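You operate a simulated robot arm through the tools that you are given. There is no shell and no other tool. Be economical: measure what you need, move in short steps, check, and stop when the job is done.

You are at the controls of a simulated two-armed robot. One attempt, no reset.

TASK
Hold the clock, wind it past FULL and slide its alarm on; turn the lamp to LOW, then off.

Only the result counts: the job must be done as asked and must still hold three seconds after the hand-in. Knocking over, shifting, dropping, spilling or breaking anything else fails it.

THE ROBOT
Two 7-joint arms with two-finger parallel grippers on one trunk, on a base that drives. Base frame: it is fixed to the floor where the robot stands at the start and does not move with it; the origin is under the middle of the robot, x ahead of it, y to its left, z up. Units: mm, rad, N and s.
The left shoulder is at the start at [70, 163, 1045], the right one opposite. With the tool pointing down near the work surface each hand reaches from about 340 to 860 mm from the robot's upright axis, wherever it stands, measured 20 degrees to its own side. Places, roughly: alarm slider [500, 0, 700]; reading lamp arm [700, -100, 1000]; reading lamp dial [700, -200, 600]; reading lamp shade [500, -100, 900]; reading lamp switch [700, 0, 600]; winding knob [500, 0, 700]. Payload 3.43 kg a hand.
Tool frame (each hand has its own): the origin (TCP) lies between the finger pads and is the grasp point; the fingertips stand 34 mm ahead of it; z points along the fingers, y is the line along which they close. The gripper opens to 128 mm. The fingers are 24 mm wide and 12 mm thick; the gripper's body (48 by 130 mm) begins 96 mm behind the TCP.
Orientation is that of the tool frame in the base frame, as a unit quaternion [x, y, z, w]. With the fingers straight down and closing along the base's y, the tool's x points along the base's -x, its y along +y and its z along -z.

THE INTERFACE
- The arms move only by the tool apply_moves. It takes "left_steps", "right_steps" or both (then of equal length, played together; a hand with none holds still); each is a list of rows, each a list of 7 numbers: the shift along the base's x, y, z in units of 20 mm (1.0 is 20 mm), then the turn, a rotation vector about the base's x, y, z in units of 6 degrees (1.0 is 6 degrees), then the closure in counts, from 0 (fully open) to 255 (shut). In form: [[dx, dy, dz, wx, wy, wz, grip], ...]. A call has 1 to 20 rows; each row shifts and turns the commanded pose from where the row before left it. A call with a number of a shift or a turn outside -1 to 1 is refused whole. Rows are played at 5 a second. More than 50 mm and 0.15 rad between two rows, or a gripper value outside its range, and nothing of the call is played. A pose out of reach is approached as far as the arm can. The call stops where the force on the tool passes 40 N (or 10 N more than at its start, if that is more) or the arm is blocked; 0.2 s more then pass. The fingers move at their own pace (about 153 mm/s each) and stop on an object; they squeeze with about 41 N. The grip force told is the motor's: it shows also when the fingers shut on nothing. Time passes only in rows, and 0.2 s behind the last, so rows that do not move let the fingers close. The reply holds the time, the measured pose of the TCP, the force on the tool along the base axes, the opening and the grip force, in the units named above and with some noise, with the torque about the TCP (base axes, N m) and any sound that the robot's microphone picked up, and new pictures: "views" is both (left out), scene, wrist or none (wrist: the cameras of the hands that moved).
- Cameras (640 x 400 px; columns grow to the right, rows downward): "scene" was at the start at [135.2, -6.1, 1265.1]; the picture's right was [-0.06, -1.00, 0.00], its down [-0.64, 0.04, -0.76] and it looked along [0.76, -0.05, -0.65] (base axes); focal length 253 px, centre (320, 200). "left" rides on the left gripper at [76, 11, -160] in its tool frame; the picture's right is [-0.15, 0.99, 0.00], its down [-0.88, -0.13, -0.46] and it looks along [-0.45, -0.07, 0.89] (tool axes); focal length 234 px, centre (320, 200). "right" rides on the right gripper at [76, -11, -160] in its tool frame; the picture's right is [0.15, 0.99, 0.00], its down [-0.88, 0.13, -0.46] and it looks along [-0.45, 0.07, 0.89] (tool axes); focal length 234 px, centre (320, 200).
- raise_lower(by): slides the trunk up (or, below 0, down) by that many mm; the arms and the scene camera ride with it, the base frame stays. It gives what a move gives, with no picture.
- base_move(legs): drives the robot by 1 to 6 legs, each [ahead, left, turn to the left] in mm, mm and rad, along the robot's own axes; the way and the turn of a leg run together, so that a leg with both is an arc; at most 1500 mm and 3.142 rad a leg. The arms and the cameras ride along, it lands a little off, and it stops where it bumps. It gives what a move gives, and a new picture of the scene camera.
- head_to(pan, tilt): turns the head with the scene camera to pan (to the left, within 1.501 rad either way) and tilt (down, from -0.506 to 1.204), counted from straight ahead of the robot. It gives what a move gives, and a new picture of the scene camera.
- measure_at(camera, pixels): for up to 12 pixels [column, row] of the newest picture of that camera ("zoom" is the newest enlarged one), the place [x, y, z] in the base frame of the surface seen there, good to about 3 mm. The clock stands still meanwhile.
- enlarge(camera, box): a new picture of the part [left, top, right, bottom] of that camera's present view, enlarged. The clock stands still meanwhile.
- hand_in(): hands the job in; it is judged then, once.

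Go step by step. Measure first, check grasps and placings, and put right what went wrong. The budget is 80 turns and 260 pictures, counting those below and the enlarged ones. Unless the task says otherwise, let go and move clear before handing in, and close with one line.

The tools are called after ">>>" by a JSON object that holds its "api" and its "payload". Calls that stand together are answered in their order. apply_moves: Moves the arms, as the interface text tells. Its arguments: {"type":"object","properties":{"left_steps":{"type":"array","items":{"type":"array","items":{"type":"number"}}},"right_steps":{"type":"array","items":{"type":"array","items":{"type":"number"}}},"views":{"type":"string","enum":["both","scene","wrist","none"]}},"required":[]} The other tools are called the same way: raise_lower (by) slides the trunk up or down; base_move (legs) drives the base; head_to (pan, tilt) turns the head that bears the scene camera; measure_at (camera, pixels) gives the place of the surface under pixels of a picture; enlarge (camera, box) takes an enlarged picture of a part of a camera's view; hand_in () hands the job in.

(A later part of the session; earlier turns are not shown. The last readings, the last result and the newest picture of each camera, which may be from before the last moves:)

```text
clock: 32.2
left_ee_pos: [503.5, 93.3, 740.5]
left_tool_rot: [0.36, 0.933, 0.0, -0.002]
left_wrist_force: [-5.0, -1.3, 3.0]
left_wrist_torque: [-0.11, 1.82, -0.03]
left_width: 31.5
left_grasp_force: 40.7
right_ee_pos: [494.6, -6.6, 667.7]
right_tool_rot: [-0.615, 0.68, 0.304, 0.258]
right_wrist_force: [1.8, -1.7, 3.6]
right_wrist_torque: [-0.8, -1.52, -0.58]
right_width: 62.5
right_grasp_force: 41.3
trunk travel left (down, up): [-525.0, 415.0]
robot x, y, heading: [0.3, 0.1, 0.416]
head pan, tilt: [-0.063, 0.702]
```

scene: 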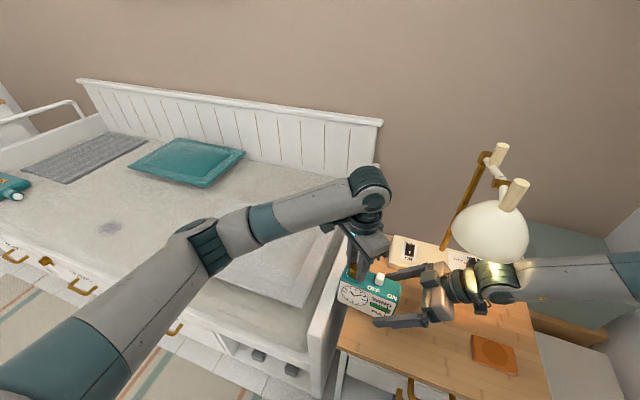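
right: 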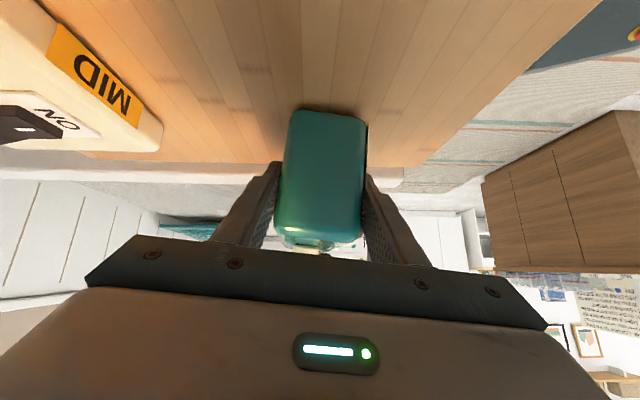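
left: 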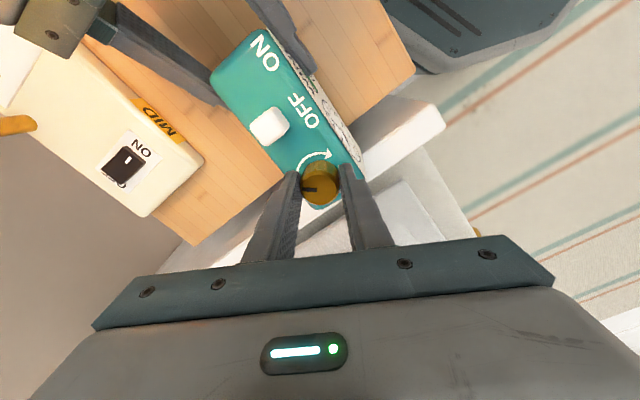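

The gauge is filled to about 0.98, past the FULL mark, and the clock is held again. Next I'll release the knob, lift, straighten the left hand and lean it back over the slider.

>>> {"api": "apply_moves", "payload": {"left_steps": [[0, 0, 0, 0, 0, 0, 130], [0, 0, 0, 0, 0, 0, 130], [0, 0, 1, 0, 0, 0, 130], [0, 0, 1, 0, 0, 0, 130], [0, 0, 1, 0, 0, 0, 130], [-0.2, -0.5, 0, 0, 0, 1, 168], [-0.2, -0.5, 0, 0, 0, 1, 168], [-0.2, -0.5, 0, 0, 0, 1, 168], [-0.2, -0.5, 0, 0, 0, 1, 168], [-0.2, -0.5, 0, 0, 0, 1, 168], [-0.2, -0.5, 0, 0, 0, 1, 168], [0, 0, 0, 0, -1, 0, 168], [0, 0, 0, 0, -1, 0, 168], [0, 0, 0, 0, -1, 0, 168], [0, 0, 0, 0, -1, 0, 168], [0, 0, 0, 0, -1, 0, 168]]}}

>>> {"api": "enlarge", "payload": {"camera": "left", "box": [220, 100, 420, 225]}}

```text
clock: 35.6
left_ee_pos: [480.9, 32.0, 797.8]
left_tool_rot: [0.051, 0.964, 0.014, 0.26]
left_wrist_force: [0.2, 0.6, -0.2]
left_wrist_torque: [-0.01, 0.0, 0.01]
left_width: 43.5
left_grasp_force: 0.1
right_ee_pos: [494.4, -6.3, 668.0]
right_tool_rot: [-0.616, 0.68, 0.305, 0.257]
right_wrist_force: [5.9, 0.5, 12.4]
right_wrist_torque: [-0.44, -0.82, 0.14]
right_width: 62.1
right_grasp_force: 41.1
trunk travel left (down, up): [-525.0, 415.0]
robot x, y, heading: [2.0, -1.9, 0.416]
head pan, tilt: [-0.063, 0.702]
```

scene: 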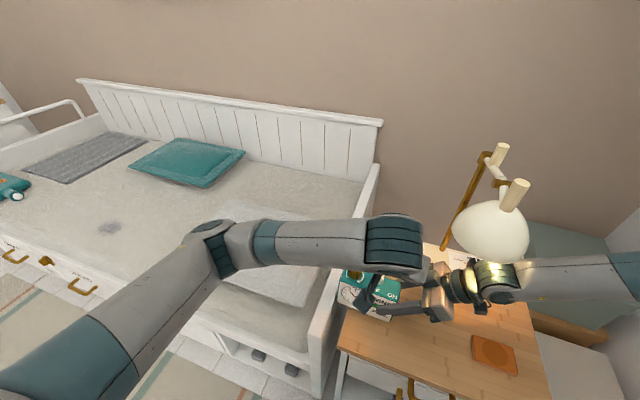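
left: 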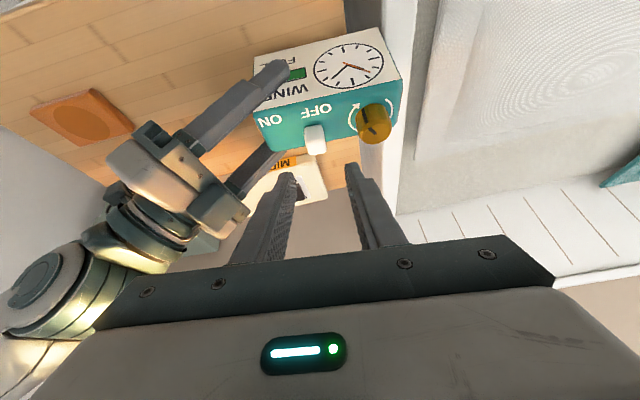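

```text
3.20 times, centred on (320, 162) of left
```

zoom: 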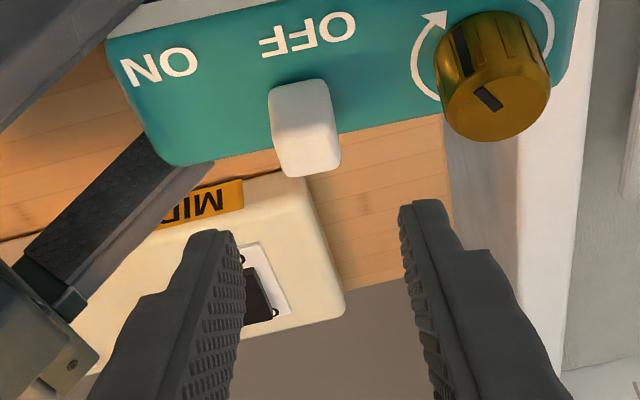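

The left hand is leaned back above the slider. I'll measure the slider and knob from the left camera.

>>> {"api": "measure_at", "payload": {"camera": "zoom", "pixels": [[308, 150], [285, 155], [330, 150], [300, 95], [490, 120], [270, 60]]}}

```text
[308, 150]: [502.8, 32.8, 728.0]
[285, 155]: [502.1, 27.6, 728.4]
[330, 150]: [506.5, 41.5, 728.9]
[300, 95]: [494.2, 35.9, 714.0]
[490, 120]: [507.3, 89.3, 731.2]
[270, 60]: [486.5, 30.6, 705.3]
```

Slider centre is about [501, 34]. Descending to straddle it, then closing gently.

>>> {"api": "apply_moves", "payload": {"left_steps": [[0.15, 0.1, -0.95, 0, 0, 0, 168], [0, 0, -0.95, 0, 0, 0, 168], [0, 0, -0.9, 0, 0, 0, 168], [0, 0, 0, 0, 0, 0, 255], [0, 0, 0, 0, 0, 0, 255]]}}

>>> {"api": "enlarge", "payload": {"camera": "left", "box": [220, 100, 420, 225]}}

```text
clock: 36.8
left_ee_pos: [483.4, 35.1, 744.7]
left_tool_rot: [0.052, 0.964, 0.013, 0.259]
left_wrist_force: [-2.6, -5.6, 0.6]
left_wrist_torque: [-0.83, 0.3, 0.47]
left_width: 18.0
left_grasp_force: 41.1
right_ee_pos: [494.7, -6.1, 668.4]
right_tool_rot: [-0.614, 0.68, 0.305, 0.259]
right_wrist_force: [5.8, 5.2, 11.1]
right_wrist_torque: [-0.02, -0.75, -0.48]
right_width: 62.0
right_grasp_force: 41.2
trunk travel left (down, up): [-525.0, 415.0]
robot x, y, heading: [-0.2, 1.1, 0.413]
head pan, tilt: [-0.063, 0.702]
```

scene: 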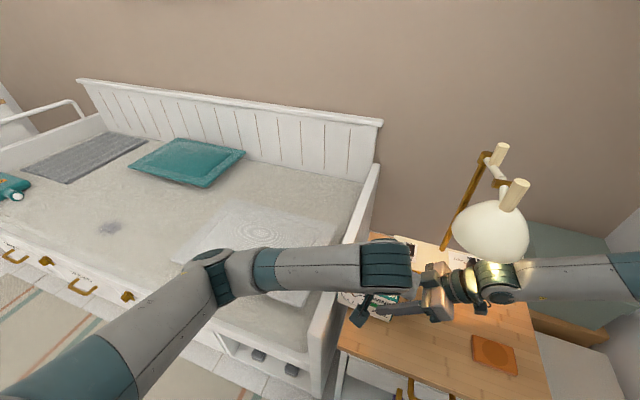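
left: 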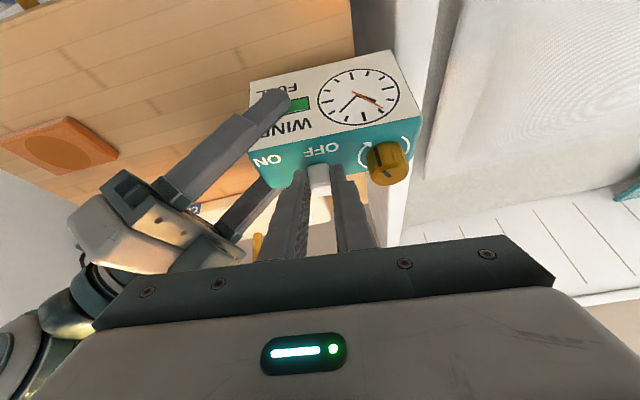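

```text
3.20 times, centred on (320, 162) of left
```

zoom: 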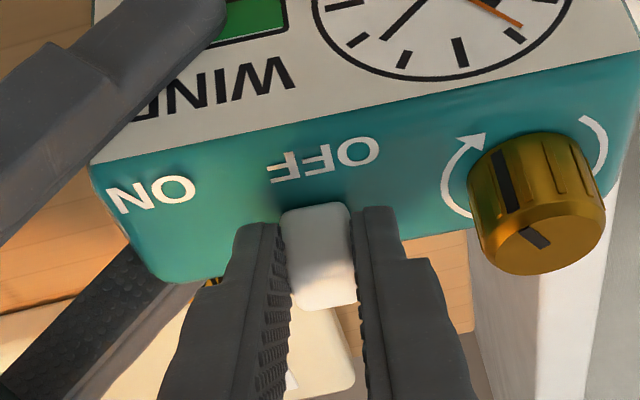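

The slider is between the fingers (18 mm). Sliding toward ON along the clock's axis.

>>> {"api": "apply_moves", "payload": {"left_steps": [[-0.04, -0.4, 0, 0, 0, 0, 255], [-0.04, -0.4, 0, 0, 0, 0, 255], [-0.04, -0.4, 0, 0, 0, 0, 255], [-0.04, -0.3, 0, 0, 0, 0, 255], [-0.04, -0.3, 0, 0, 0, 0, 255]]}}

>>> {"api": "enlarge", "payload": {"camera": "left", "box": [220, 100, 420, 225]}}

```text
clock: 38.0
left_ee_pos: [481.2, 2.7, 743.7]
left_tool_rot: [0.049, 0.964, 0.016, 0.259]
left_wrist_force: [20.7, 12.1, 5.3]
left_wrist_torque: [-0.35, -0.68, 0.77]
left_width: 17.9
left_grasp_force: 41.2
right_ee_pos: [492.9, -6.5, 668.0]
right_tool_rot: [-0.616, 0.68, 0.305, 0.256]
right_wrist_force: [-11.2, -8.6, 15.4]
right_wrist_torque: [0.75, -2.13, -0.23]
right_width: 62.1
right_grasp_force: 41.3
trunk travel left (down, up): [-525.0, 415.0]
robot x, y, heading: [0.6, -0.2, 0.417]
head pan, tilt: [-0.063, 0.702]
```

scene: 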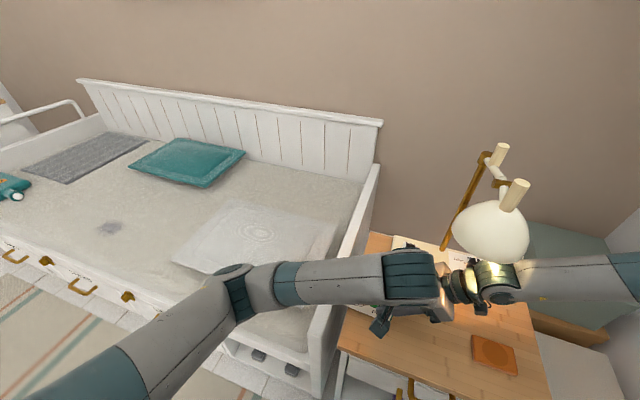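
left: 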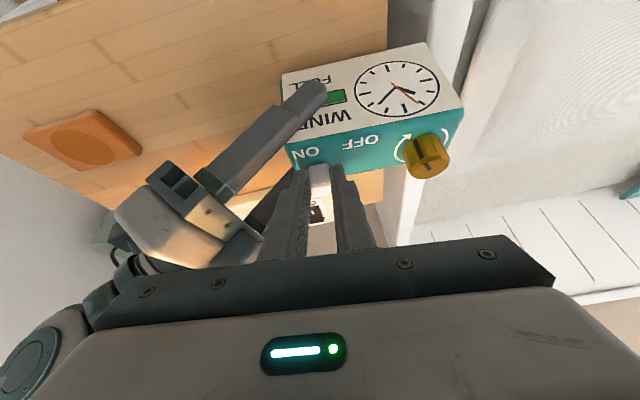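

```text
3.20 times, centred on (320, 162) of left
```

zoom: 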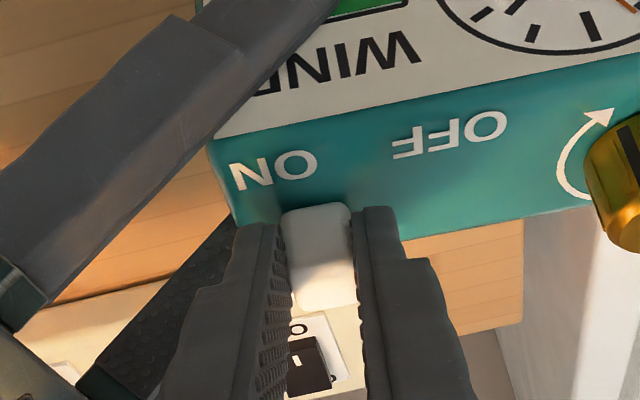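

The slider has travelled about 32 mm and is still roughly 10 mm short of the ON label's centre. I'll push a bit more, easing the x strain.

>>> {"api": "apply_moves", "payload": {"left_steps": [[0.15, -0.2, 0, 0, 0, 0, 255], [0.05, -0.25, 0, 0, 0, 0, 255], [0, -0.25, 0, 0, 0, 0, 255]], "views": "wrist"}}

>>> {"api": "enlarge", "payload": {"camera": "left", "box": [220, 100, 420, 225]}}

```text
clock: 38.6
left_ee_pos: [482.6, -3.8, 745.1]
left_tool_rot: [0.048, 0.964, 0.02, 0.261]
left_wrist_force: [0.0, 13.4, 7.2]
left_wrist_torque: [0.03, -0.01, 0.46]
left_width: 18.4
left_grasp_force: 41.1
right_ee_pos: [495.3, -8.9, 669.2]
right_tool_rot: [-0.613, 0.683, 0.302, 0.257]
right_wrist_force: [-0.6, -17.2, 17.3]
right_wrist_torque: [-0.98, -0.43, -0.88]
right_width: 61.8
right_grasp_force: 41.1
trunk travel left (down, up): [-525.0, 415.0]
robot x, y, heading: [2.0, 0.1, 0.416]
head pan, tilt: [-0.063, 0.702]
stopped in row 3 (left hand): the force on the tool passed its limit (the readings are from after the stop); the commanded pose is now the measured one
```

left: 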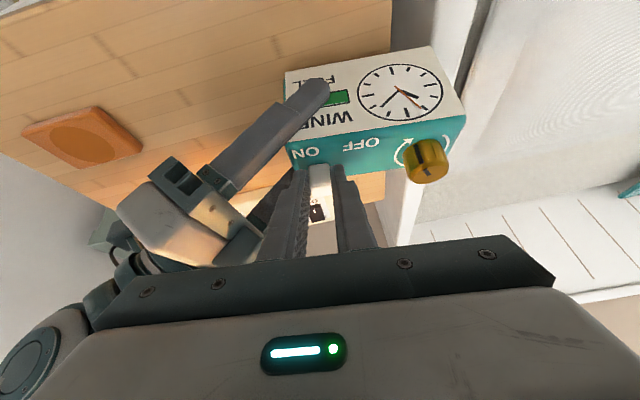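

```text
3.20 times, centred on (320, 162) of left
```

zoom: 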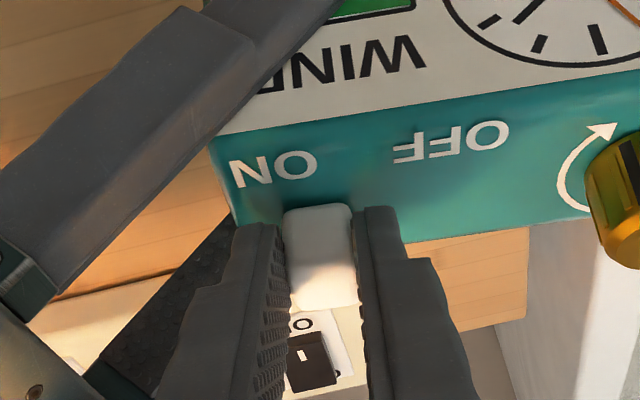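

The slider is hard against its ON stop. I'll open the left hand, lift it off and swing it clear.

>>> {"api": "apply_moves", "payload": {"left_steps": [[0, 0, 0, 0, 0, 0, 190], [0, 0, 0, 0, 0, 0, 168], [0, 0, 1, 0, 0, 0, 168], [0, 0, 1, 0, 0, 0, 168], [0, 0, 1, 0, 0, 0, 168], [-0.5, 1, 1, 0, 1, 0, 168], [-0.5, 1, 1, 0, 1, 0, 168], [-0.5, 1, 1, 0, 1, 0, 168], [-0.5, 1, 1, 0, 1, 0, 168], [-0.5, 1, 1, 0, 1, 0, 168], [-0.5, 1, 1, 0, 0, 0, 168], [-0.5, 1, 1, 0, 0, 0, 168], [-0.5, 1, 0, 0, 0, 0, 168], [-0.5, 1, 0, 0, 0, 0, 168], [-0.5, 1, 0, 0, 0, 0, 168]], "views": "scene"}}

>>> {"api": "enlarge", "payload": {"camera": "scene", "box": [328, 240, 456, 340]}}

```text
clock: 41.9
left_ee_pos: [380.5, 195.0, 943.3]
left_tool_rot: [0.053, 0.999, 0.003, 0.0]
left_wrist_force: [-0.3, -0.2, 0.1]
left_wrist_torque: [-0.02, 0.03, 0.0]
left_width: 43.5
left_grasp_force: 0.1
right_ee_pos: [494.9, -6.4, 668.4]
right_tool_rot: [-0.614, 0.682, 0.302, 0.257]
right_wrist_force: [2.2, 4.4, 24.3]
right_wrist_torque: [-0.31, -0.74, 0.16]
right_width: 61.7
right_grasp_force: 40.5
trunk travel left (down, up): [-525.0, 415.0]
robot x, y, heading: [-0.6, -2.6, 0.417]
head pan, tilt: [-0.063, 0.702]
```

scene: 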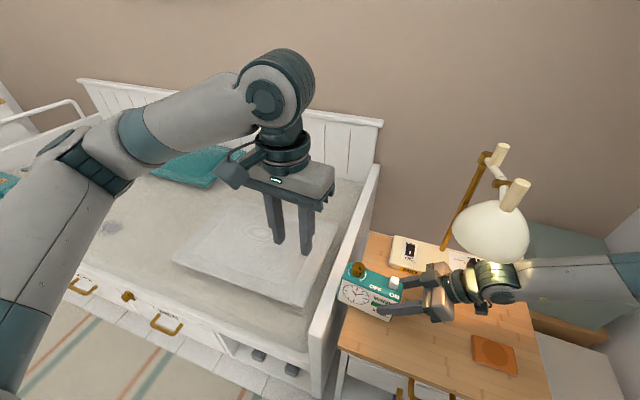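

```text
4.00 times, centred on (392, 290) of scene
```

zoom: 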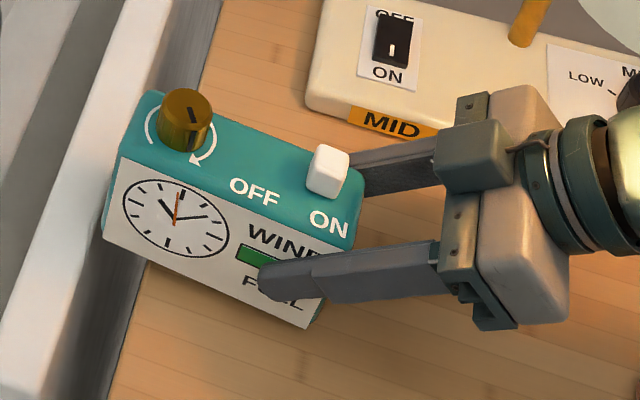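

The slider sits at ON. Next I'll carry the clock back to its original place (about -80 mm in y, -28 mm in x), barely lifted, and check whether the arm can follow.

>>> {"api": "apply_moves", "payload": {"right_steps": [[0, 0, 0.2, 0, 0, 0, 255], [-0.1, -0.5, 0, 0, 0, 0, 255], [-0.1, -0.5, 0, 0, 0, 0, 255], [-0.2, -0.5, 0, 0, 0, 0, 255]], "views": "scene"}}

```text
clock: 42.9
left_ee_pos: [383.3, 194.6, 941.9]
left_tool_rot: [0.055, 0.999, 0.003, 0.0]
left_wrist_force: [0.3, 0.7, -0.2]
left_wrist_torque: [-0.01, 0.04, 0.0]
left_width: 43.7
left_grasp_force: 0.1
right_ee_pos: [489.5, -37.2, 670.3]
right_tool_rot: [-0.613, 0.683, 0.304, 0.256]
right_wrist_force: [-0.3, 0.2, -3.5]
right_wrist_torque: [-0.2, 0.03, 0.0]
right_width: 61.6
right_grasp_force: 41.3
trunk travel left (down, up): [-525.0, 415.0]
robot x, y, heading: [0.1, -0.2, 0.415]
head pan, tilt: [-0.063, 0.702]
```

scene: 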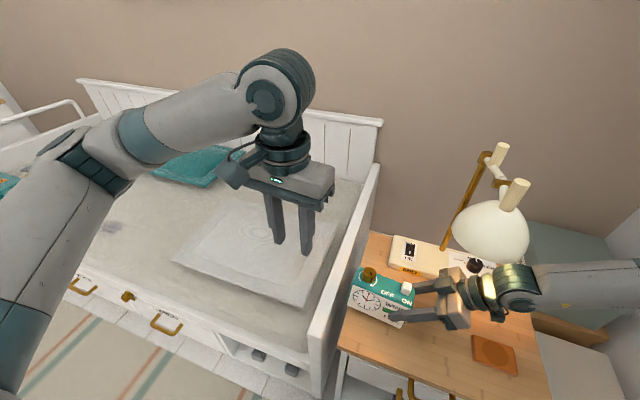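

The clock moved cleanly, and the -3.5 N shows it is fully lifted. Continuing the rest of the way with a 6° yaw correction.

>>> {"api": "apply_moves", "payload": {"right_steps": [[-0.2, -0.5, 0, 0, 0, 0, 255], [-0.2, -0.5, 0, 0, 0, 0.3, 255], [-0.2, -0.5, 0, 0, 0, 0.3, 255], [-0.1, -0.5, 0, 0, 0, 0.4, 255], [0, -0.45, 0, 0, 0, 0, 255]], "views": "scene"}}

>>> {"api": "enlarge", "payload": {"camera": "scene", "box": [348, 240, 476, 340]}}

```text
clock: 44.0
left_ee_pos: [381.6, 196.3, 942.7]
left_tool_rot: [0.054, 0.999, 0.002, -0.001]
left_wrist_force: [0.5, -0.7, -0.9]
left_wrist_torque: [-0.02, 0.01, -0.02]
left_width: 43.5
left_grasp_force: 0.0
right_ee_pos: [448.7, -49.0, 659.4]
right_tool_rot: [0.649, -0.647, -0.316, -0.244]
right_wrist_force: [7.2, 11.0, 33.3]
right_wrist_torque: [-0.08, -1.63, 0.46]
right_width: 63.4
right_grasp_force: 41.6
right hand out of reach, approached as far as the arm can: row 2, 3, 4, 5
trunk travel left (down, up): [-525.0, 415.0]
robot x, y, heading: [1.1, 2.7, 0.419]
head pan, tilt: [-0.063, 0.702]
```

scene: 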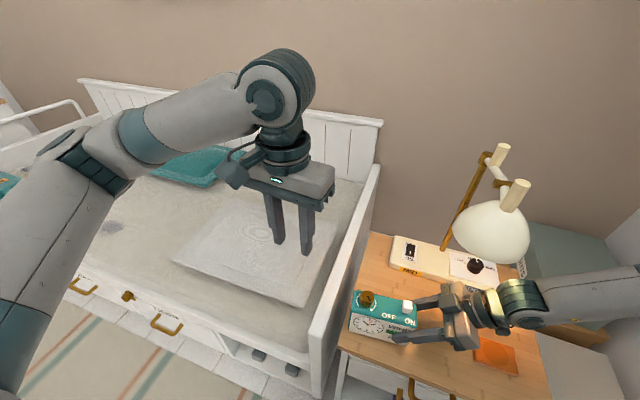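

```text
4.00 times, centred on (412, 290) of scene
```

zoom: 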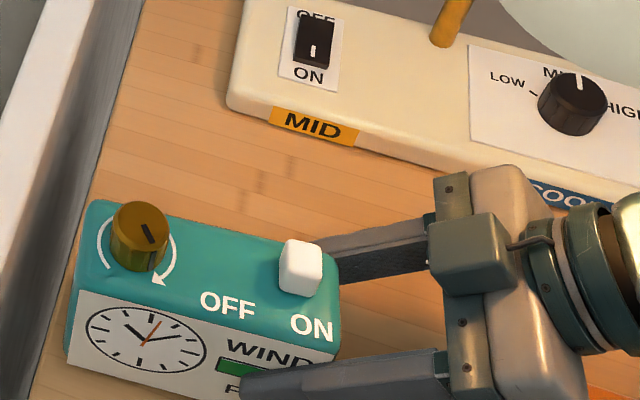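

The yaw limit made the hand drift to [449, -49, 659], pressing down 33 N. I'll relieve that by raising it, giving back 6° of yaw and moving +x.

>>> {"api": "apply_moves", "payload": {"right_steps": [[0, 0, 0.3, 0, 0, -0.5, 255], [0.3, 0, 0.3, 0, 0, -0.5, 255], [0.5, 0, 0, 0, 0, 0, 255], [0.5, 0, 0, 0, 0, 0, 255]], "views": "scene"}}

```text
clock: 45.0
left_ee_pos: [382.9, 193.7, 941.2]
left_tool_rot: [0.055, 0.999, 0.003, 0.0]
left_wrist_force: [-0.3, -0.1, 0.3]
left_wrist_torque: [-0.01, 0.03, 0.03]
left_width: 43.7
left_grasp_force: 0.1
right_ee_pos: [476.4, -54.9, 667.2]
right_tool_rot: [-0.613, 0.683, 0.303, 0.255]
right_wrist_force: [0.3, 0.4, -3.9]
right_wrist_torque: [-0.2, 0.0, 0.01]
right_width: 63.2
right_grasp_force: 41.2
trunk travel left (down, up): [-525.0, 415.0]
robot x, y, heading: [-2.9, 2.8, 0.415]
head pan, tilt: [-0.063, 0.702]
```

scene: 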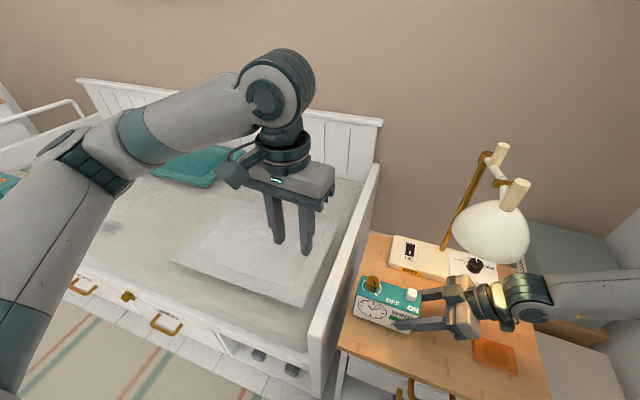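

The clock is hanging free again at TCP [476, -55]. A 0.065 rad base turn to the right takes it the remaining ~30 mm.

>>> {"api": "base_move", "payload": {"legs": [[0, 0, -0.065]]}}

>>> {"api": "apply_moves", "payload": {"right_steps": [[-0.1, 0, 0, 0, 0, 0.3, 255], [0, 0, -0.1, 0, 0, 0, 255]], "views": "scene"}}

>>> {"api": "enlarge", "payload": {"camera": "scene", "box": [348, 240, 476, 340]}}

```text
clock: 45.9
left_ee_pos: [395.1, 170.6, 941.9]
left_tool_rot: [0.086, 0.996, 0.005, 0.0]
left_wrist_force: [0.4, 0.0, -0.2]
left_wrist_torque: [0.04, 0.01, 0.01]
left_width: 43.8
left_grasp_force: 0.1
right_ee_pos: [471.9, -83.9, 668.5]
right_tool_rot: [-0.591, 0.702, 0.296, 0.266]
right_wrist_force: [0.3, -0.3, -2.7]
right_wrist_torque: [-0.22, 0.05, 0.02]
right_width: 63.1
right_grasp_force: 40.9
trunk travel left (down, up): [-525.0, 415.0]
robot x, y, heading: [-3.7, -3.2, 0.348]
head pan, tilt: [-0.063, 0.702]
```

scene: 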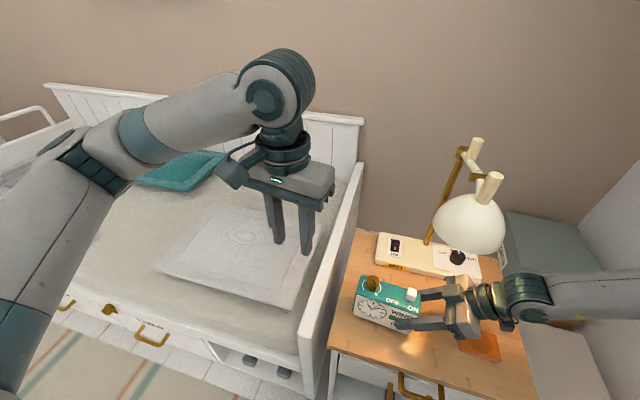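

```text
clock: 46.5
left_ee_pos: [392.8, 168.6, 941.7]
left_tool_rot: [0.086, 0.996, 0.003, 0.0]
left_wrist_force: [-0.3, -0.5, -0.2]
left_wrist_torque: [0.01, 0.0, -0.01]
left_width: 43.3
left_grasp_force: 0.1
right_ee_pos: [469.8, -85.7, 665.1]
right_tool_rot: [-0.602, 0.693, 0.299, 0.261]
right_wrist_force: [0.2, -1.2, -3.4]
right_wrist_torque: [-0.23, -0.01, 0.01]
right_width: 63.0
right_grasp_force: 40.8
trunk travel left (down, up): [-525.0, 415.0]
robot x, y, heading: [-1.8, 2.5, 0.351]
head pan, tilt: [-0.063, 0.702]
```

scene: 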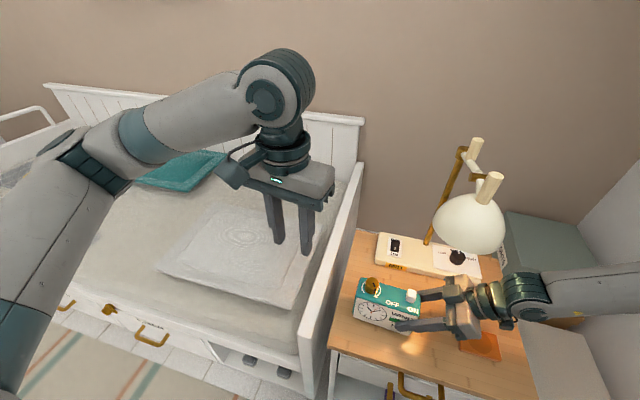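

```text
4.00 times, centred on (412, 290) of scene
```

zoom: 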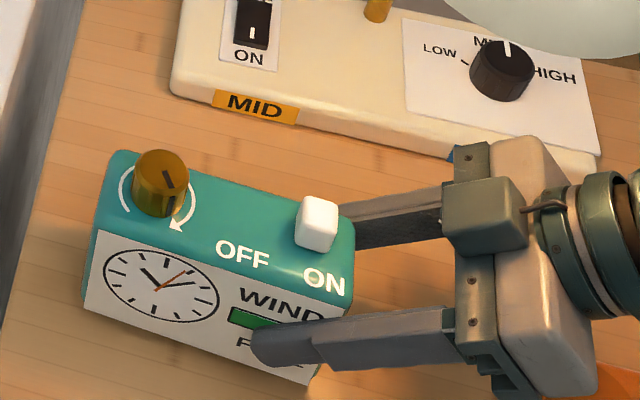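

The clock is back near its original spot but still hanging. I'll measure its corners for lift height and tilt.

>>> {"api": "measure_at", "payload": {"camera": "zoom", "pixels": [[115, 165], [340, 225], [110, 225], [300, 280], [160, 165], [318, 207], [88, 305], [300, 378]]}}

```text
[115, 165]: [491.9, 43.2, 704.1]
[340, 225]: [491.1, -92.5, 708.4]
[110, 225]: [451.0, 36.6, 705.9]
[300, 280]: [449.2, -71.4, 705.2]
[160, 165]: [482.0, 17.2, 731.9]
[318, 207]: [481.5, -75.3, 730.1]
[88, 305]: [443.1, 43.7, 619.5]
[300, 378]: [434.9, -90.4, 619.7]
```

It's level and about 6 mm up. Lowering gently.

>>> {"api": "apply_moves", "payload": {"right_steps": [[0, 0, -0.1, 0, 0, 0, 255], [0, 0, -0.1, 0, 0, 0, 255], [0, 0, -0.08, 0, 0, 0, 255]], "views": "none"}}

```text
clock: 47.3
left_ee_pos: [393.8, 169.2, 941.6]
left_tool_rot: [0.087, 0.996, 0.003, -0.001]
left_wrist_force: [-0.3, -0.1, -0.7]
left_wrist_torque: [0.01, 0.03, -0.01]
left_width: 43.2
left_grasp_force: 0.0
right_ee_pos: [468.9, -83.6, 660.3]
right_tool_rot: [-0.601, 0.692, 0.3, 0.262]
right_wrist_force: [0.0, -0.6, 1.1]
right_wrist_torque: [-0.39, -0.13, -0.02]
right_width: 63.0
right_grasp_force: 40.6
trunk travel left (down, up): [-525.0, 415.0]
robot x, y, heading: [-3.4, 1.7, 0.348]
head pan, tilt: [-0.063, 0.702]
```

Contact made (about 1 N). Opening, lifting 40 mm straight up with the fingers still astride, then withdrawing with a base turn to the right, which swings the hand out along -y.

>>> {"api": "apply_moves", "payload": {"right_steps": [[0, 0, 0, 0, 0, 0, 200], [0, 0, 0, 0, 0, 0, 60], [0, 0, 0, 0, 0, 0, 0], [0, 0, 0.7, 0, 0, 0, 0], [0, 0, 0.7, 0, 0, 0, 0], [0, 0, 0.6, 0, 0, 0, 0]]}}

>>> {"api": "enlarge", "payload": {"camera": "scene", "box": [348, 240, 476, 340]}}

```text
clock: 48.7
left_ee_pos: [394.5, 169.9, 941.7]
left_tool_rot: [0.086, 0.996, 0.003, -0.001]
left_wrist_force: [0.1, 0.2, 0.9]
left_wrist_torque: [-0.01, 0.03, 0.0]
left_width: 43.4
left_grasp_force: 0.0
right_ee_pos: [465.5, -76.1, 697.2]
right_tool_rot: [-0.601, 0.694, 0.298, 0.262]
right_wrist_force: [-0.2, 0.7, -0.7]
right_wrist_torque: [-0.02, 0.0, 0.01]
right_width: 128.0
right_grasp_force: 0.1
right hand out of reach, approached as far as the arm can: row 5
trunk travel left (down, up): [-525.0, 415.0]
robot x, y, heading: [1.0, 0.7, 0.346]
head pan, tilt: [-0.063, 0.702]
```

scene: 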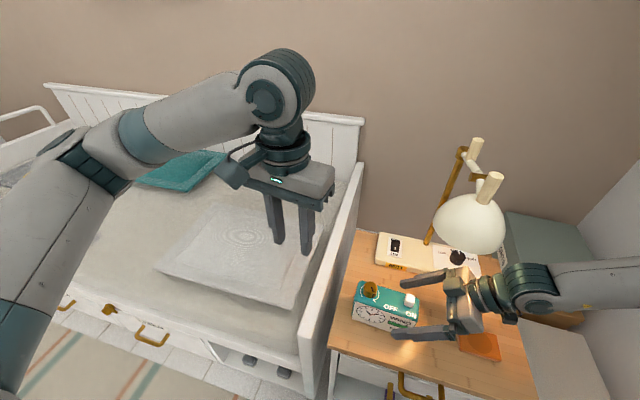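
right: 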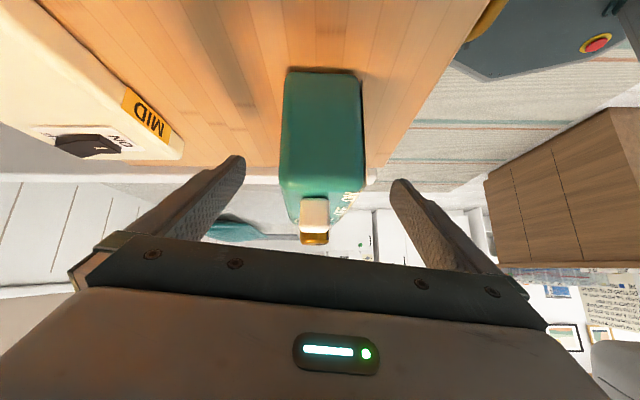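

```text
4.00 times, centred on (412, 290) of scene
```

zoom: 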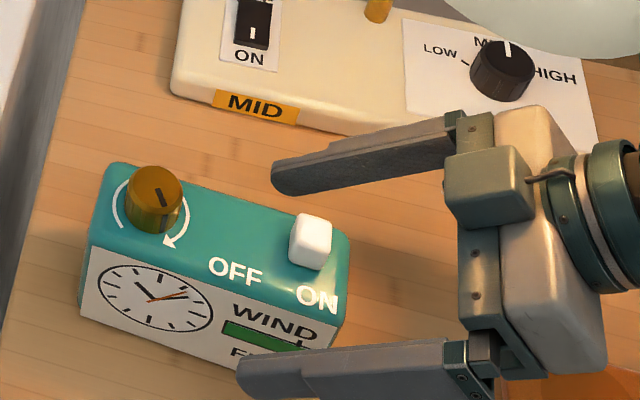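

The clock stands upright with the alarm at ON and the gauge full. Turning the base right to swing the hand out.

>>> {"api": "base_move", "payload": {"legs": [[0, 0, -0.35]]}}

>>> {"api": "enlarge", "payload": {"camera": "scene", "box": [270, 250, 398, 330]}}

```text
clock: 50.2
left_ee_pos: [428.3, 19.7, 940.9]
left_tool_rot: [0.262, 0.965, 0.003, -0.001]
left_wrist_force: [-1.0, -0.8, 0.4]
left_wrist_torque: [0.02, -0.01, 0.0]
left_width: 43.8
left_grasp_force: 0.0
right_ee_pos: [409.1, -235.7, 697.4]
right_tool_rot: [-0.468, 0.79, 0.246, 0.311]
right_wrist_force: [-0.4, 0.2, 0.2]
right_wrist_torque: [0.0, 0.02, -0.01]
right_width: 128.0
right_grasp_force: 0.0
trunk travel left (down, up): [-525.0, 415.0]
robot x, y, heading: [0.9, 1.1, -0.008]
head pan, tilt: [-0.063, 0.702]
```

scene: 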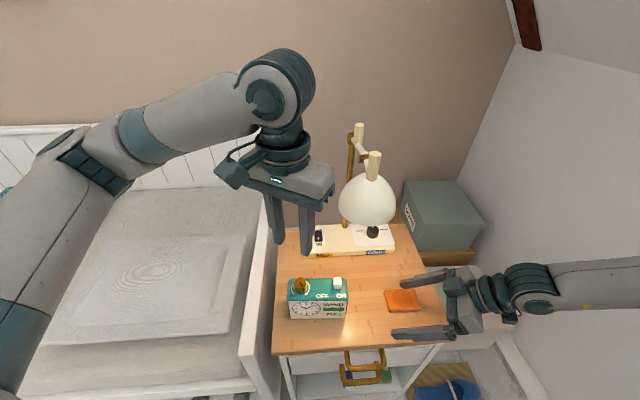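

```text
5.00 times, centred on (334, 290) of scene
```

zoom: 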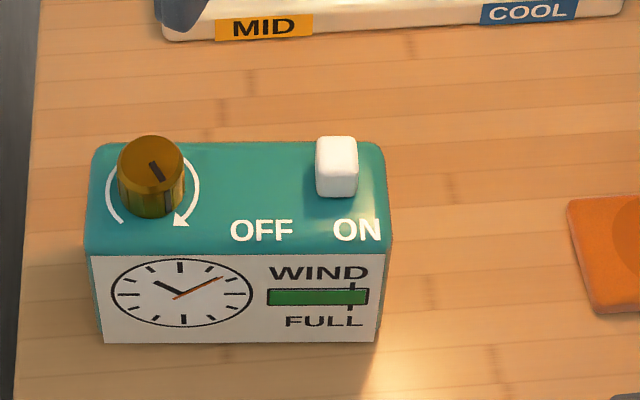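

Clock is done: alarm ON, gauge full, and it is back at its start place. Now the dial. I'll untilt and raise the right hand, and measure the dial, switch and box.

>>> {"api": "apply_moves", "payload": {"right_steps": [[0, -0.3, 0.8, -0.909, 0.348, 0, 0], [0, -0.3, 0.8, -0.909, 0.348, 0, 0], [0, -0.3, 0.8, -0.909, 0.348, 0, 0], [0, -0.3, 0.8, -0.909, 0.348, 0, 0], [0, -0.3, 0.8, -0.909, 0.348, 0, 0], [0, -0.3, 0.8, -0.909, 0.348, 0, 0], [0, -0.3, 0.8, -0.909, 0.348, 0, 0], [0, -0.3, 0.8, -0.909, 0.348, 0, 0]], "views": "scene"}}

>>> {"api": "enlarge", "payload": {"camera": "scene", "box": [300, 205, 412, 275]}}

>>> {"api": "measure_at", "payload": {"camera": "zoom", "pixels": [[430, 155], [400, 155], [460, 155], [430, 185], [350, 180], [120, 195], [120, 165], [120, 225], [50, 180], [550, 200]]}}

>>> {"api": "measure_at", "payload": {"camera": "scene", "pixels": [[407, 190], [420, 250], [482, 220], [459, 183], [442, 210], [372, 233], [318, 237]]}}

```text
clock: 52.0
left_ee_pos: [428.2, 20.8, 941.9]
left_tool_rot: [0.262, 0.965, 0.003, 0.0]
left_wrist_force: [0.1, 1.0, 0.9]
left_wrist_torque: [-0.02, 0.02, 0.02]
left_width: 43.7
left_grasp_force: 0.0
right_ee_pos: [411.2, -282.2, 825.9]
right_tool_rot: [-0.509, 0.861, -0.001, 0.0]
right_wrist_force: [0.1, 0.3, -0.5]
right_wrist_torque: [0.0, 0.02, -0.02]
right_width: 128.0
right_grasp_force: 0.1
trunk travel left (down, up): [-525.0, 415.0]
robot x, y, heading: [-4.9, 1.8, -0.004]
head pan, tilt: [-0.063, 0.702]
```

scene: 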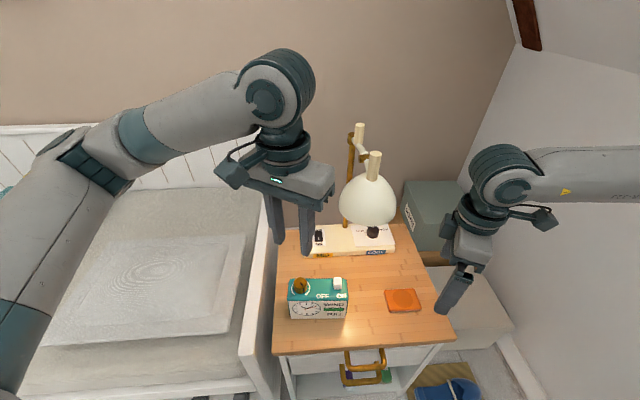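

```text
5.71 times, centred on (356, 240) of scene
```

zoom: 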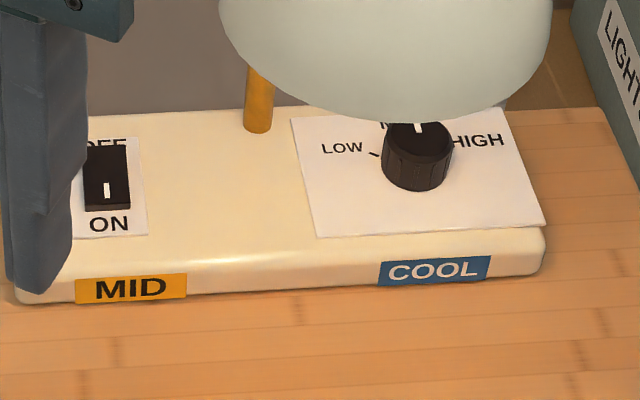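

```text
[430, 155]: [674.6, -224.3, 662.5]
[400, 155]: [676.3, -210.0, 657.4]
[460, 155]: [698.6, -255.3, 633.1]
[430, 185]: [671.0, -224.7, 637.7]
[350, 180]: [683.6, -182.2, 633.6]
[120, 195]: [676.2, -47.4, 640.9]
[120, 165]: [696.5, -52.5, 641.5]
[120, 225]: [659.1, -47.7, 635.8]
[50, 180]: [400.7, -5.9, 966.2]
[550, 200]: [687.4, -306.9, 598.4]
```

```text
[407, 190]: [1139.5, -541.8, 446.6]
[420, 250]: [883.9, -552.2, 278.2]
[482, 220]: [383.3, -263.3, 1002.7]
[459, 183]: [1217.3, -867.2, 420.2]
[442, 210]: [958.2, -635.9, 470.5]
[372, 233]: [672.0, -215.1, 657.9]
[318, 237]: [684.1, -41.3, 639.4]
```

The dial centre is about [688, -221], base top z 633, dial top z 661, and the box is low and clear. Moving the right hand forward at y≈-283 while yawing to about -40°.

>>> {"api": "apply_moves", "payload": {"right_steps": [[0.8, 0, -0.1, 0, 0, -1, 0], [0.8, 0, -0.1, 0, 0, -1, 0], [0.8, 0, -0.1, 0, 0, -1, 0], [0.8, 0, -0.1, 0, 0, -1, 0], [0.8, 0, -0.1, 0, 0, -1, 0], [0.8, 0, -0.1, 0, 0, -1, 0], [0.8, 0, -0.1, 0, 0, -1, 0], [0.8, 0, -0.1, 0, 0, -1, 0], [0.8, 0, -0.1, 0, 0, -1, 0], [0.8, 0, -0.1, 0, 0, -1, 0], [0.8, 0, -0.1, 0, 0, -1, 60], [0.8, 0, -0.1, 0, 0, -1, 60], [0.8, 0, -0.1, 0, 0, -1, 60], [0.8, 0, -0.1, 0, 0, -1, 60], [0.8, 0, -0.1, 0, 0, -1, 110], [0.8, 0, -0.1, 0, 0, -1, 110], [0.8, 0, -0.1, 0, 0, -1, 110]]}}

```text
clock: 55.6
left_ee_pos: [429.7, 20.1, 941.3]
left_tool_rot: [0.262, 0.965, 0.003, -0.001]
left_wrist_force: [0.0, -0.1, -0.4]
left_wrist_torque: [0.0, 0.04, 0.03]
left_width: 43.8
left_grasp_force: 0.0
right_ee_pos: [681.5, -282.3, 791.1]
right_tool_rot: [0.348, 0.937, -0.001, -0.001]
right_wrist_force: [0.4, 0.4, -0.5]
right_wrist_torque: [0.0, -0.01, 0.0]
right_width: 72.9
right_grasp_force: 0.1
trunk travel left (down, up): [-525.0, 415.0]
robot x, y, heading: [-5.4, 0.2, -0.012]
head pan, tilt: [-0.063, 0.702]
```

scene: 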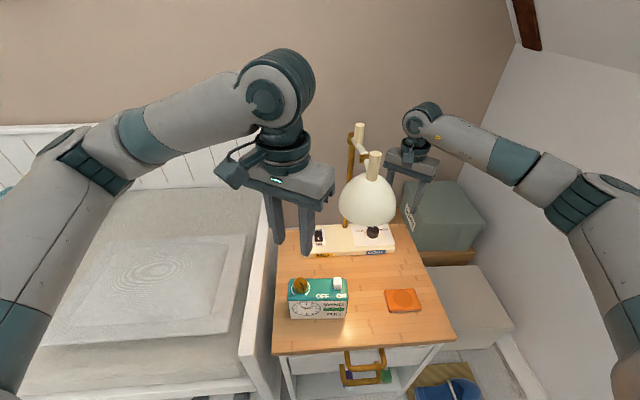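
right: 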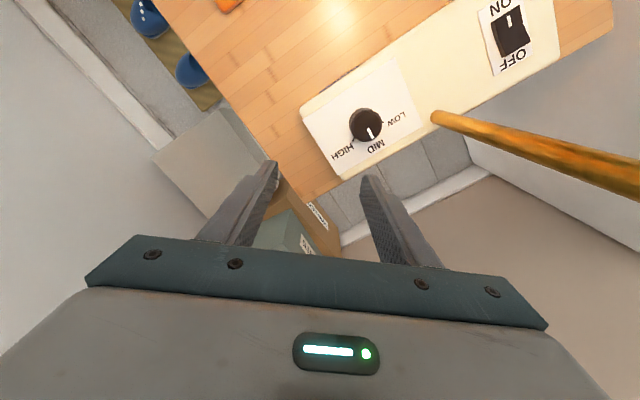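

The hand is in place and the forearm is clear of the shade. The dial is at (366,124) in the right picture. I'll measure it and check its marks.

>>> {"api": "enlarge", "payload": {"camera": "right", "box": [302, 70, 430, 170]}}

>>> {"api": "measure_at", "payload": {"camera": "zoom", "pixels": [[325, 255], [290, 255], [370, 265], [335, 290], [320, 225], [310, 195]]}}

```text
4.00 times, centred on (366, 120) of right
```

zoom: 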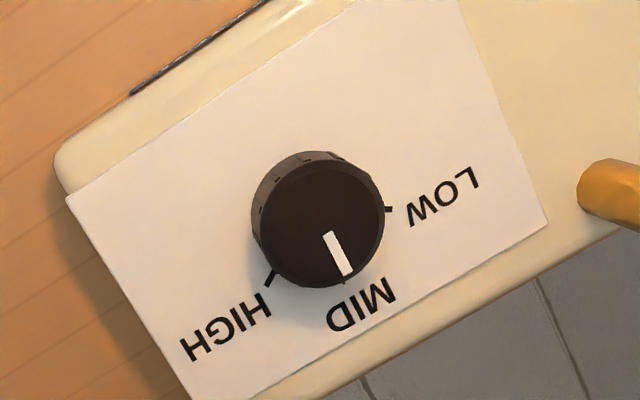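

```text
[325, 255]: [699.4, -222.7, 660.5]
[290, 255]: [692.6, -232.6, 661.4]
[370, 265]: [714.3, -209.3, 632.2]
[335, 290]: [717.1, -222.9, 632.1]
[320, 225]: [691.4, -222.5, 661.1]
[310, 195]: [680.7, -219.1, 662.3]
```

Dial centre is [691.5, -222], radius ≈16.5. I'll measure the LOW and HIGH ticks to get the turning angle.

>>> {"api": "measure_at", "payload": {"camera": "zoom", "pixels": [[388, 209], [384, 209], [270, 280], [274, 272], [346, 272], [326, 236], [432, 205], [245, 325]]}}

```text
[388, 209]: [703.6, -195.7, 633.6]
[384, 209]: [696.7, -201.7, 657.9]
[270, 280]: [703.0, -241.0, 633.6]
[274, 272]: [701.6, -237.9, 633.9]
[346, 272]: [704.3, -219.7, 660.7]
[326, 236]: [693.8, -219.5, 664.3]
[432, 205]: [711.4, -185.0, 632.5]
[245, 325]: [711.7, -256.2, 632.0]
```

LOW lies 60° CCW from MID. Moving over the dial and down to TCP z 674, then checking before I close.

>>> {"api": "apply_moves", "payload": {"right_steps": [[0.17, 1, 0, 0, 0, 0, 110], [0.17, 1, 0, 0, 0, 0, 110], [0.16, 1, 0, 0, 0, 0, 110], [0, 0.05, -1, 0, 0, 0, 110], [0, 0, -1, 0, 0, 0, 110], [0, 0, -1, 0, 0, 0, 110], [0, 0, -0.5, 0, 0, 0, 110]]}}

>>> {"api": "enlarge", "payload": {"camera": "right", "box": [240, 110, 400, 210]}}

>>> {"api": "enlarge", "payload": {"camera": "scene", "box": [320, 110, 480, 250]}}

```text
clock: 57.2
left_ee_pos: [428.9, 20.7, 941.8]
left_tool_rot: [0.262, 0.965, 0.003, 0.0]
left_wrist_force: [0.4, -0.3, 0.3]
left_wrist_torque: [0.03, -0.02, 0.01]
left_width: 43.6
left_grasp_force: 0.1
right_ee_pos: [690.4, -220.5, 721.0]
right_tool_rot: [0.348, 0.938, 0.0, 0.0]
right_wrist_force: [-0.4, -0.9, 0.4]
right_wrist_torque: [0.04, 0.0, -0.02]
right_width: 72.7
right_grasp_force: 0.1
trunk travel left (down, up): [-525.0, 415.0]
robot x, y, heading: [0.6, -1.3, -0.01]
head pan, tilt: [-0.063, 0.702]
```

scene: 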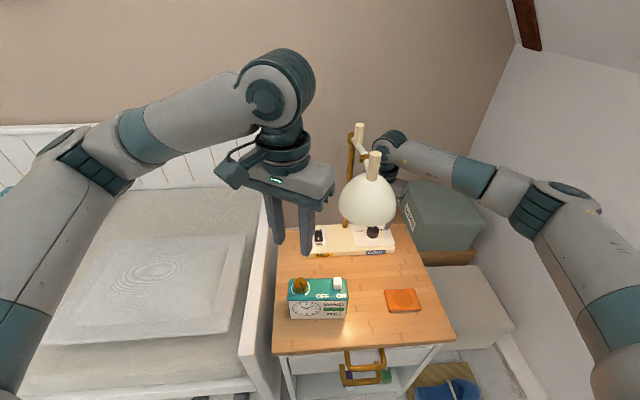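
right: 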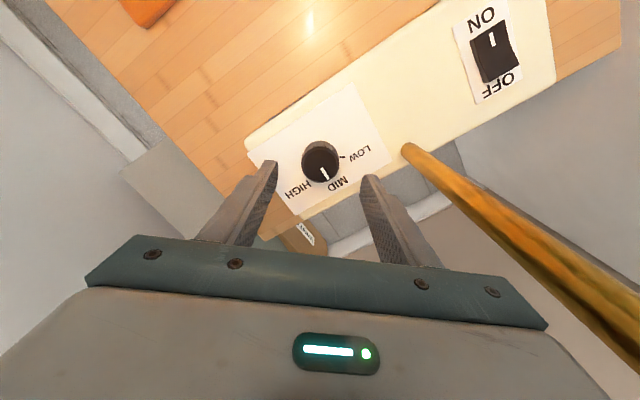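

```text
4.00 times, centred on (320, 160) of right
```

zoom: 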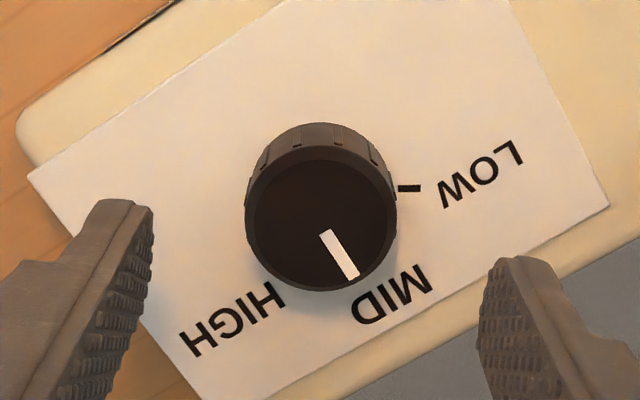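

```text
2.86 times, centred on (400, 180) of scene
```

zoom: 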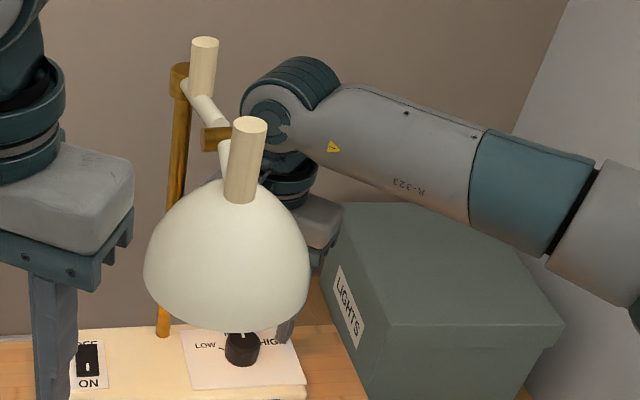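

Centred: the dial top is at (320,166), matching the projected axis. Descending 47 mm and closing.

>>> {"api": "apply_moves", "payload": {"right_steps": [[0, 0, -1, 0, 0, 0, 110], [0, 0, -1, 0, 0, 0, 110], [0, 0, -0.35, 0, 0, 0, 110], [0, 0, 0, 0, 0, 0, 255], [0, 0, 0, 0, 0, 0, 255], [0, 0, 0, 0, 0, 0, 255]]}}

>>> {"api": "enlarge", "payload": {"camera": "scene", "box": [320, 110, 480, 250]}}

```text
clock: 58.6
left_ee_pos: [429.2, 20.8, 940.6]
left_tool_rot: [0.263, 0.965, 0.002, 0.0]
left_wrist_force: [0.1, -0.1, 0.6]
left_wrist_torque: [0.0, 0.02, -0.03]
left_width: 43.7
left_grasp_force: 0.0
right_ee_pos: [690.8, -221.9, 674.6]
right_tool_rot: [0.347, 0.938, 0.001, 0.002]
right_wrist_force: [5.9, 6.3, -0.4]
right_wrist_torque: [-0.07, 0.09, 0.01]
right_width: 37.4
right_grasp_force: 44.8
trunk travel left (down, up): [-525.0, 415.0]
robot x, y, heading: [-1.5, -2.4, -0.014]
head pan, tilt: [-0.063, 0.702]
```

scene: 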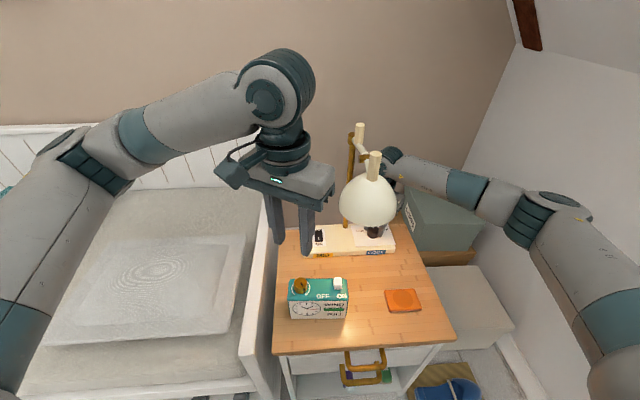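
right: 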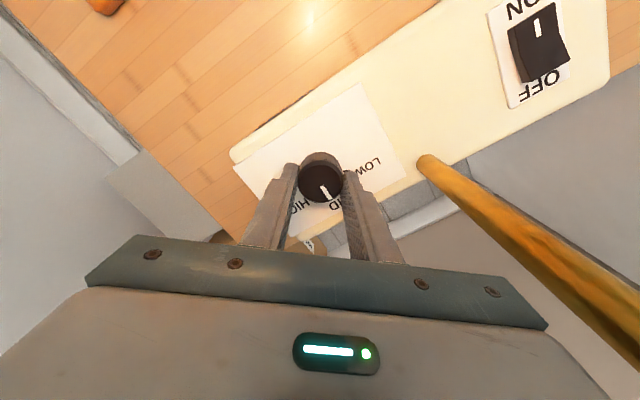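

```text
2.86 times, centred on (400, 180) of scene
```

zoom: 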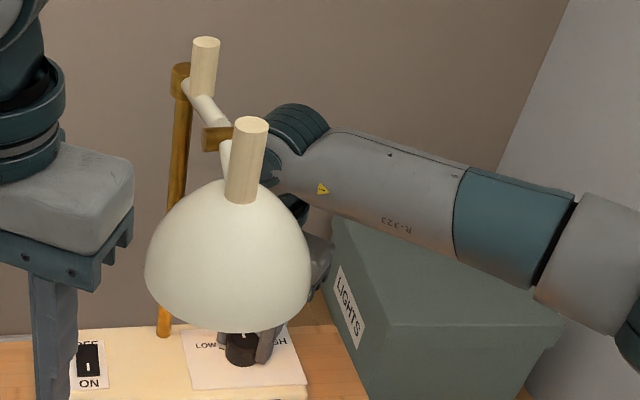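

The dial is gripped (37 mm). Turning CCW 60°.

>>> {"api": "apply_moves", "payload": {"right_steps": [[0, 0, 0, 0, 0, 1, 255], [0, 0, 0, 0, 0, 1, 255], [0, 0, 0, 0, 0, 1, 255], [0, 0, 0, 0, 0, 1, 255], [0, 0, 0, 0, 0, 1, 255], [0, 0, 0, 0, 0, 1, 255], [0, 0, 0, 0, 0, 1, 255], [0, 0, 0, 0, 0, 1, 255], [0, 0, 0, 0, 0, 1, 255], [0, 0, 0, 0, 0, 1, 255]]}}

>>> {"api": "enlarge", "payload": {"camera": "right", "box": [240, 110, 400, 210]}}

```text
clock: 60.8
left_ee_pos: [429.0, 20.6, 941.1]
left_tool_rot: [0.262, 0.965, 0.002, -0.001]
left_wrist_force: [-0.3, -0.5, -0.1]
left_wrist_torque: [-0.01, -0.01, -0.01]
left_width: 43.8
left_grasp_force: 0.1
right_ee_pos: [692.7, -220.5, 675.5]
right_tool_rot: [-0.169, 0.986, 0.001, 0.002]
right_wrist_force: [24.0, 19.8, 9.8]
right_wrist_torque: [-0.13, -0.72, -0.54]
right_width: 37.6
right_grasp_force: 45.0
trunk travel left (down, up): [-525.0, 415.0]
robot x, y, heading: [-1.8, 1.2, -0.009]
head pan, tilt: [-0.063, 0.702]
```

scene: 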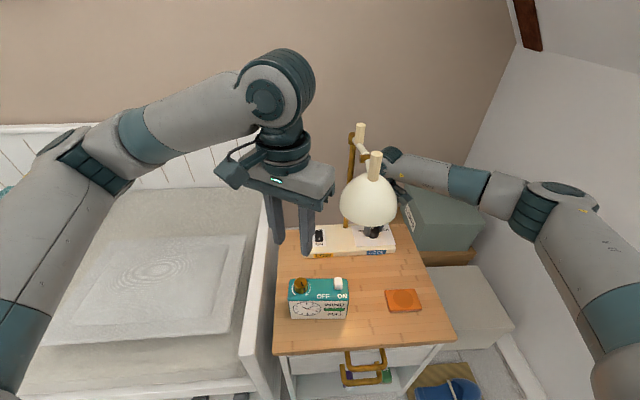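
right: 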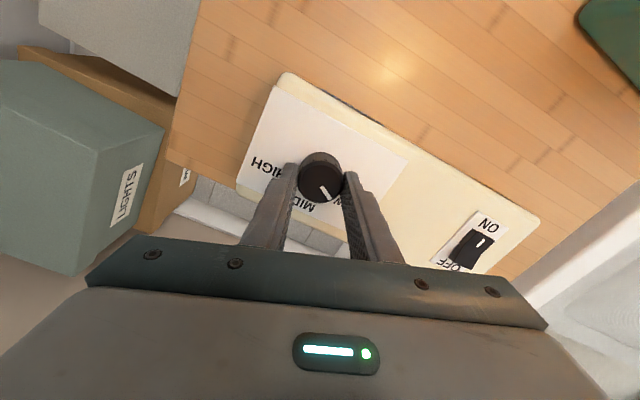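

```text
4.00 times, centred on (320, 160) of right
```

zoom: 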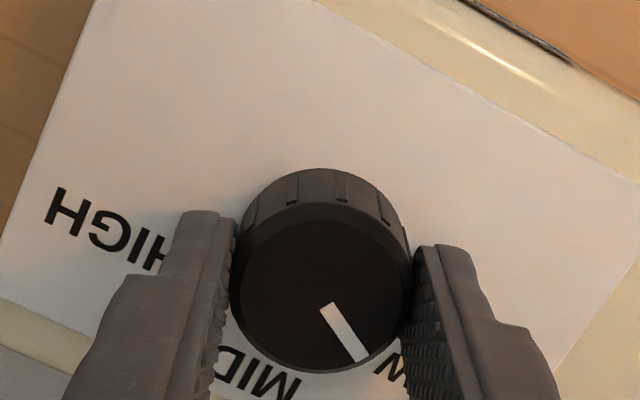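

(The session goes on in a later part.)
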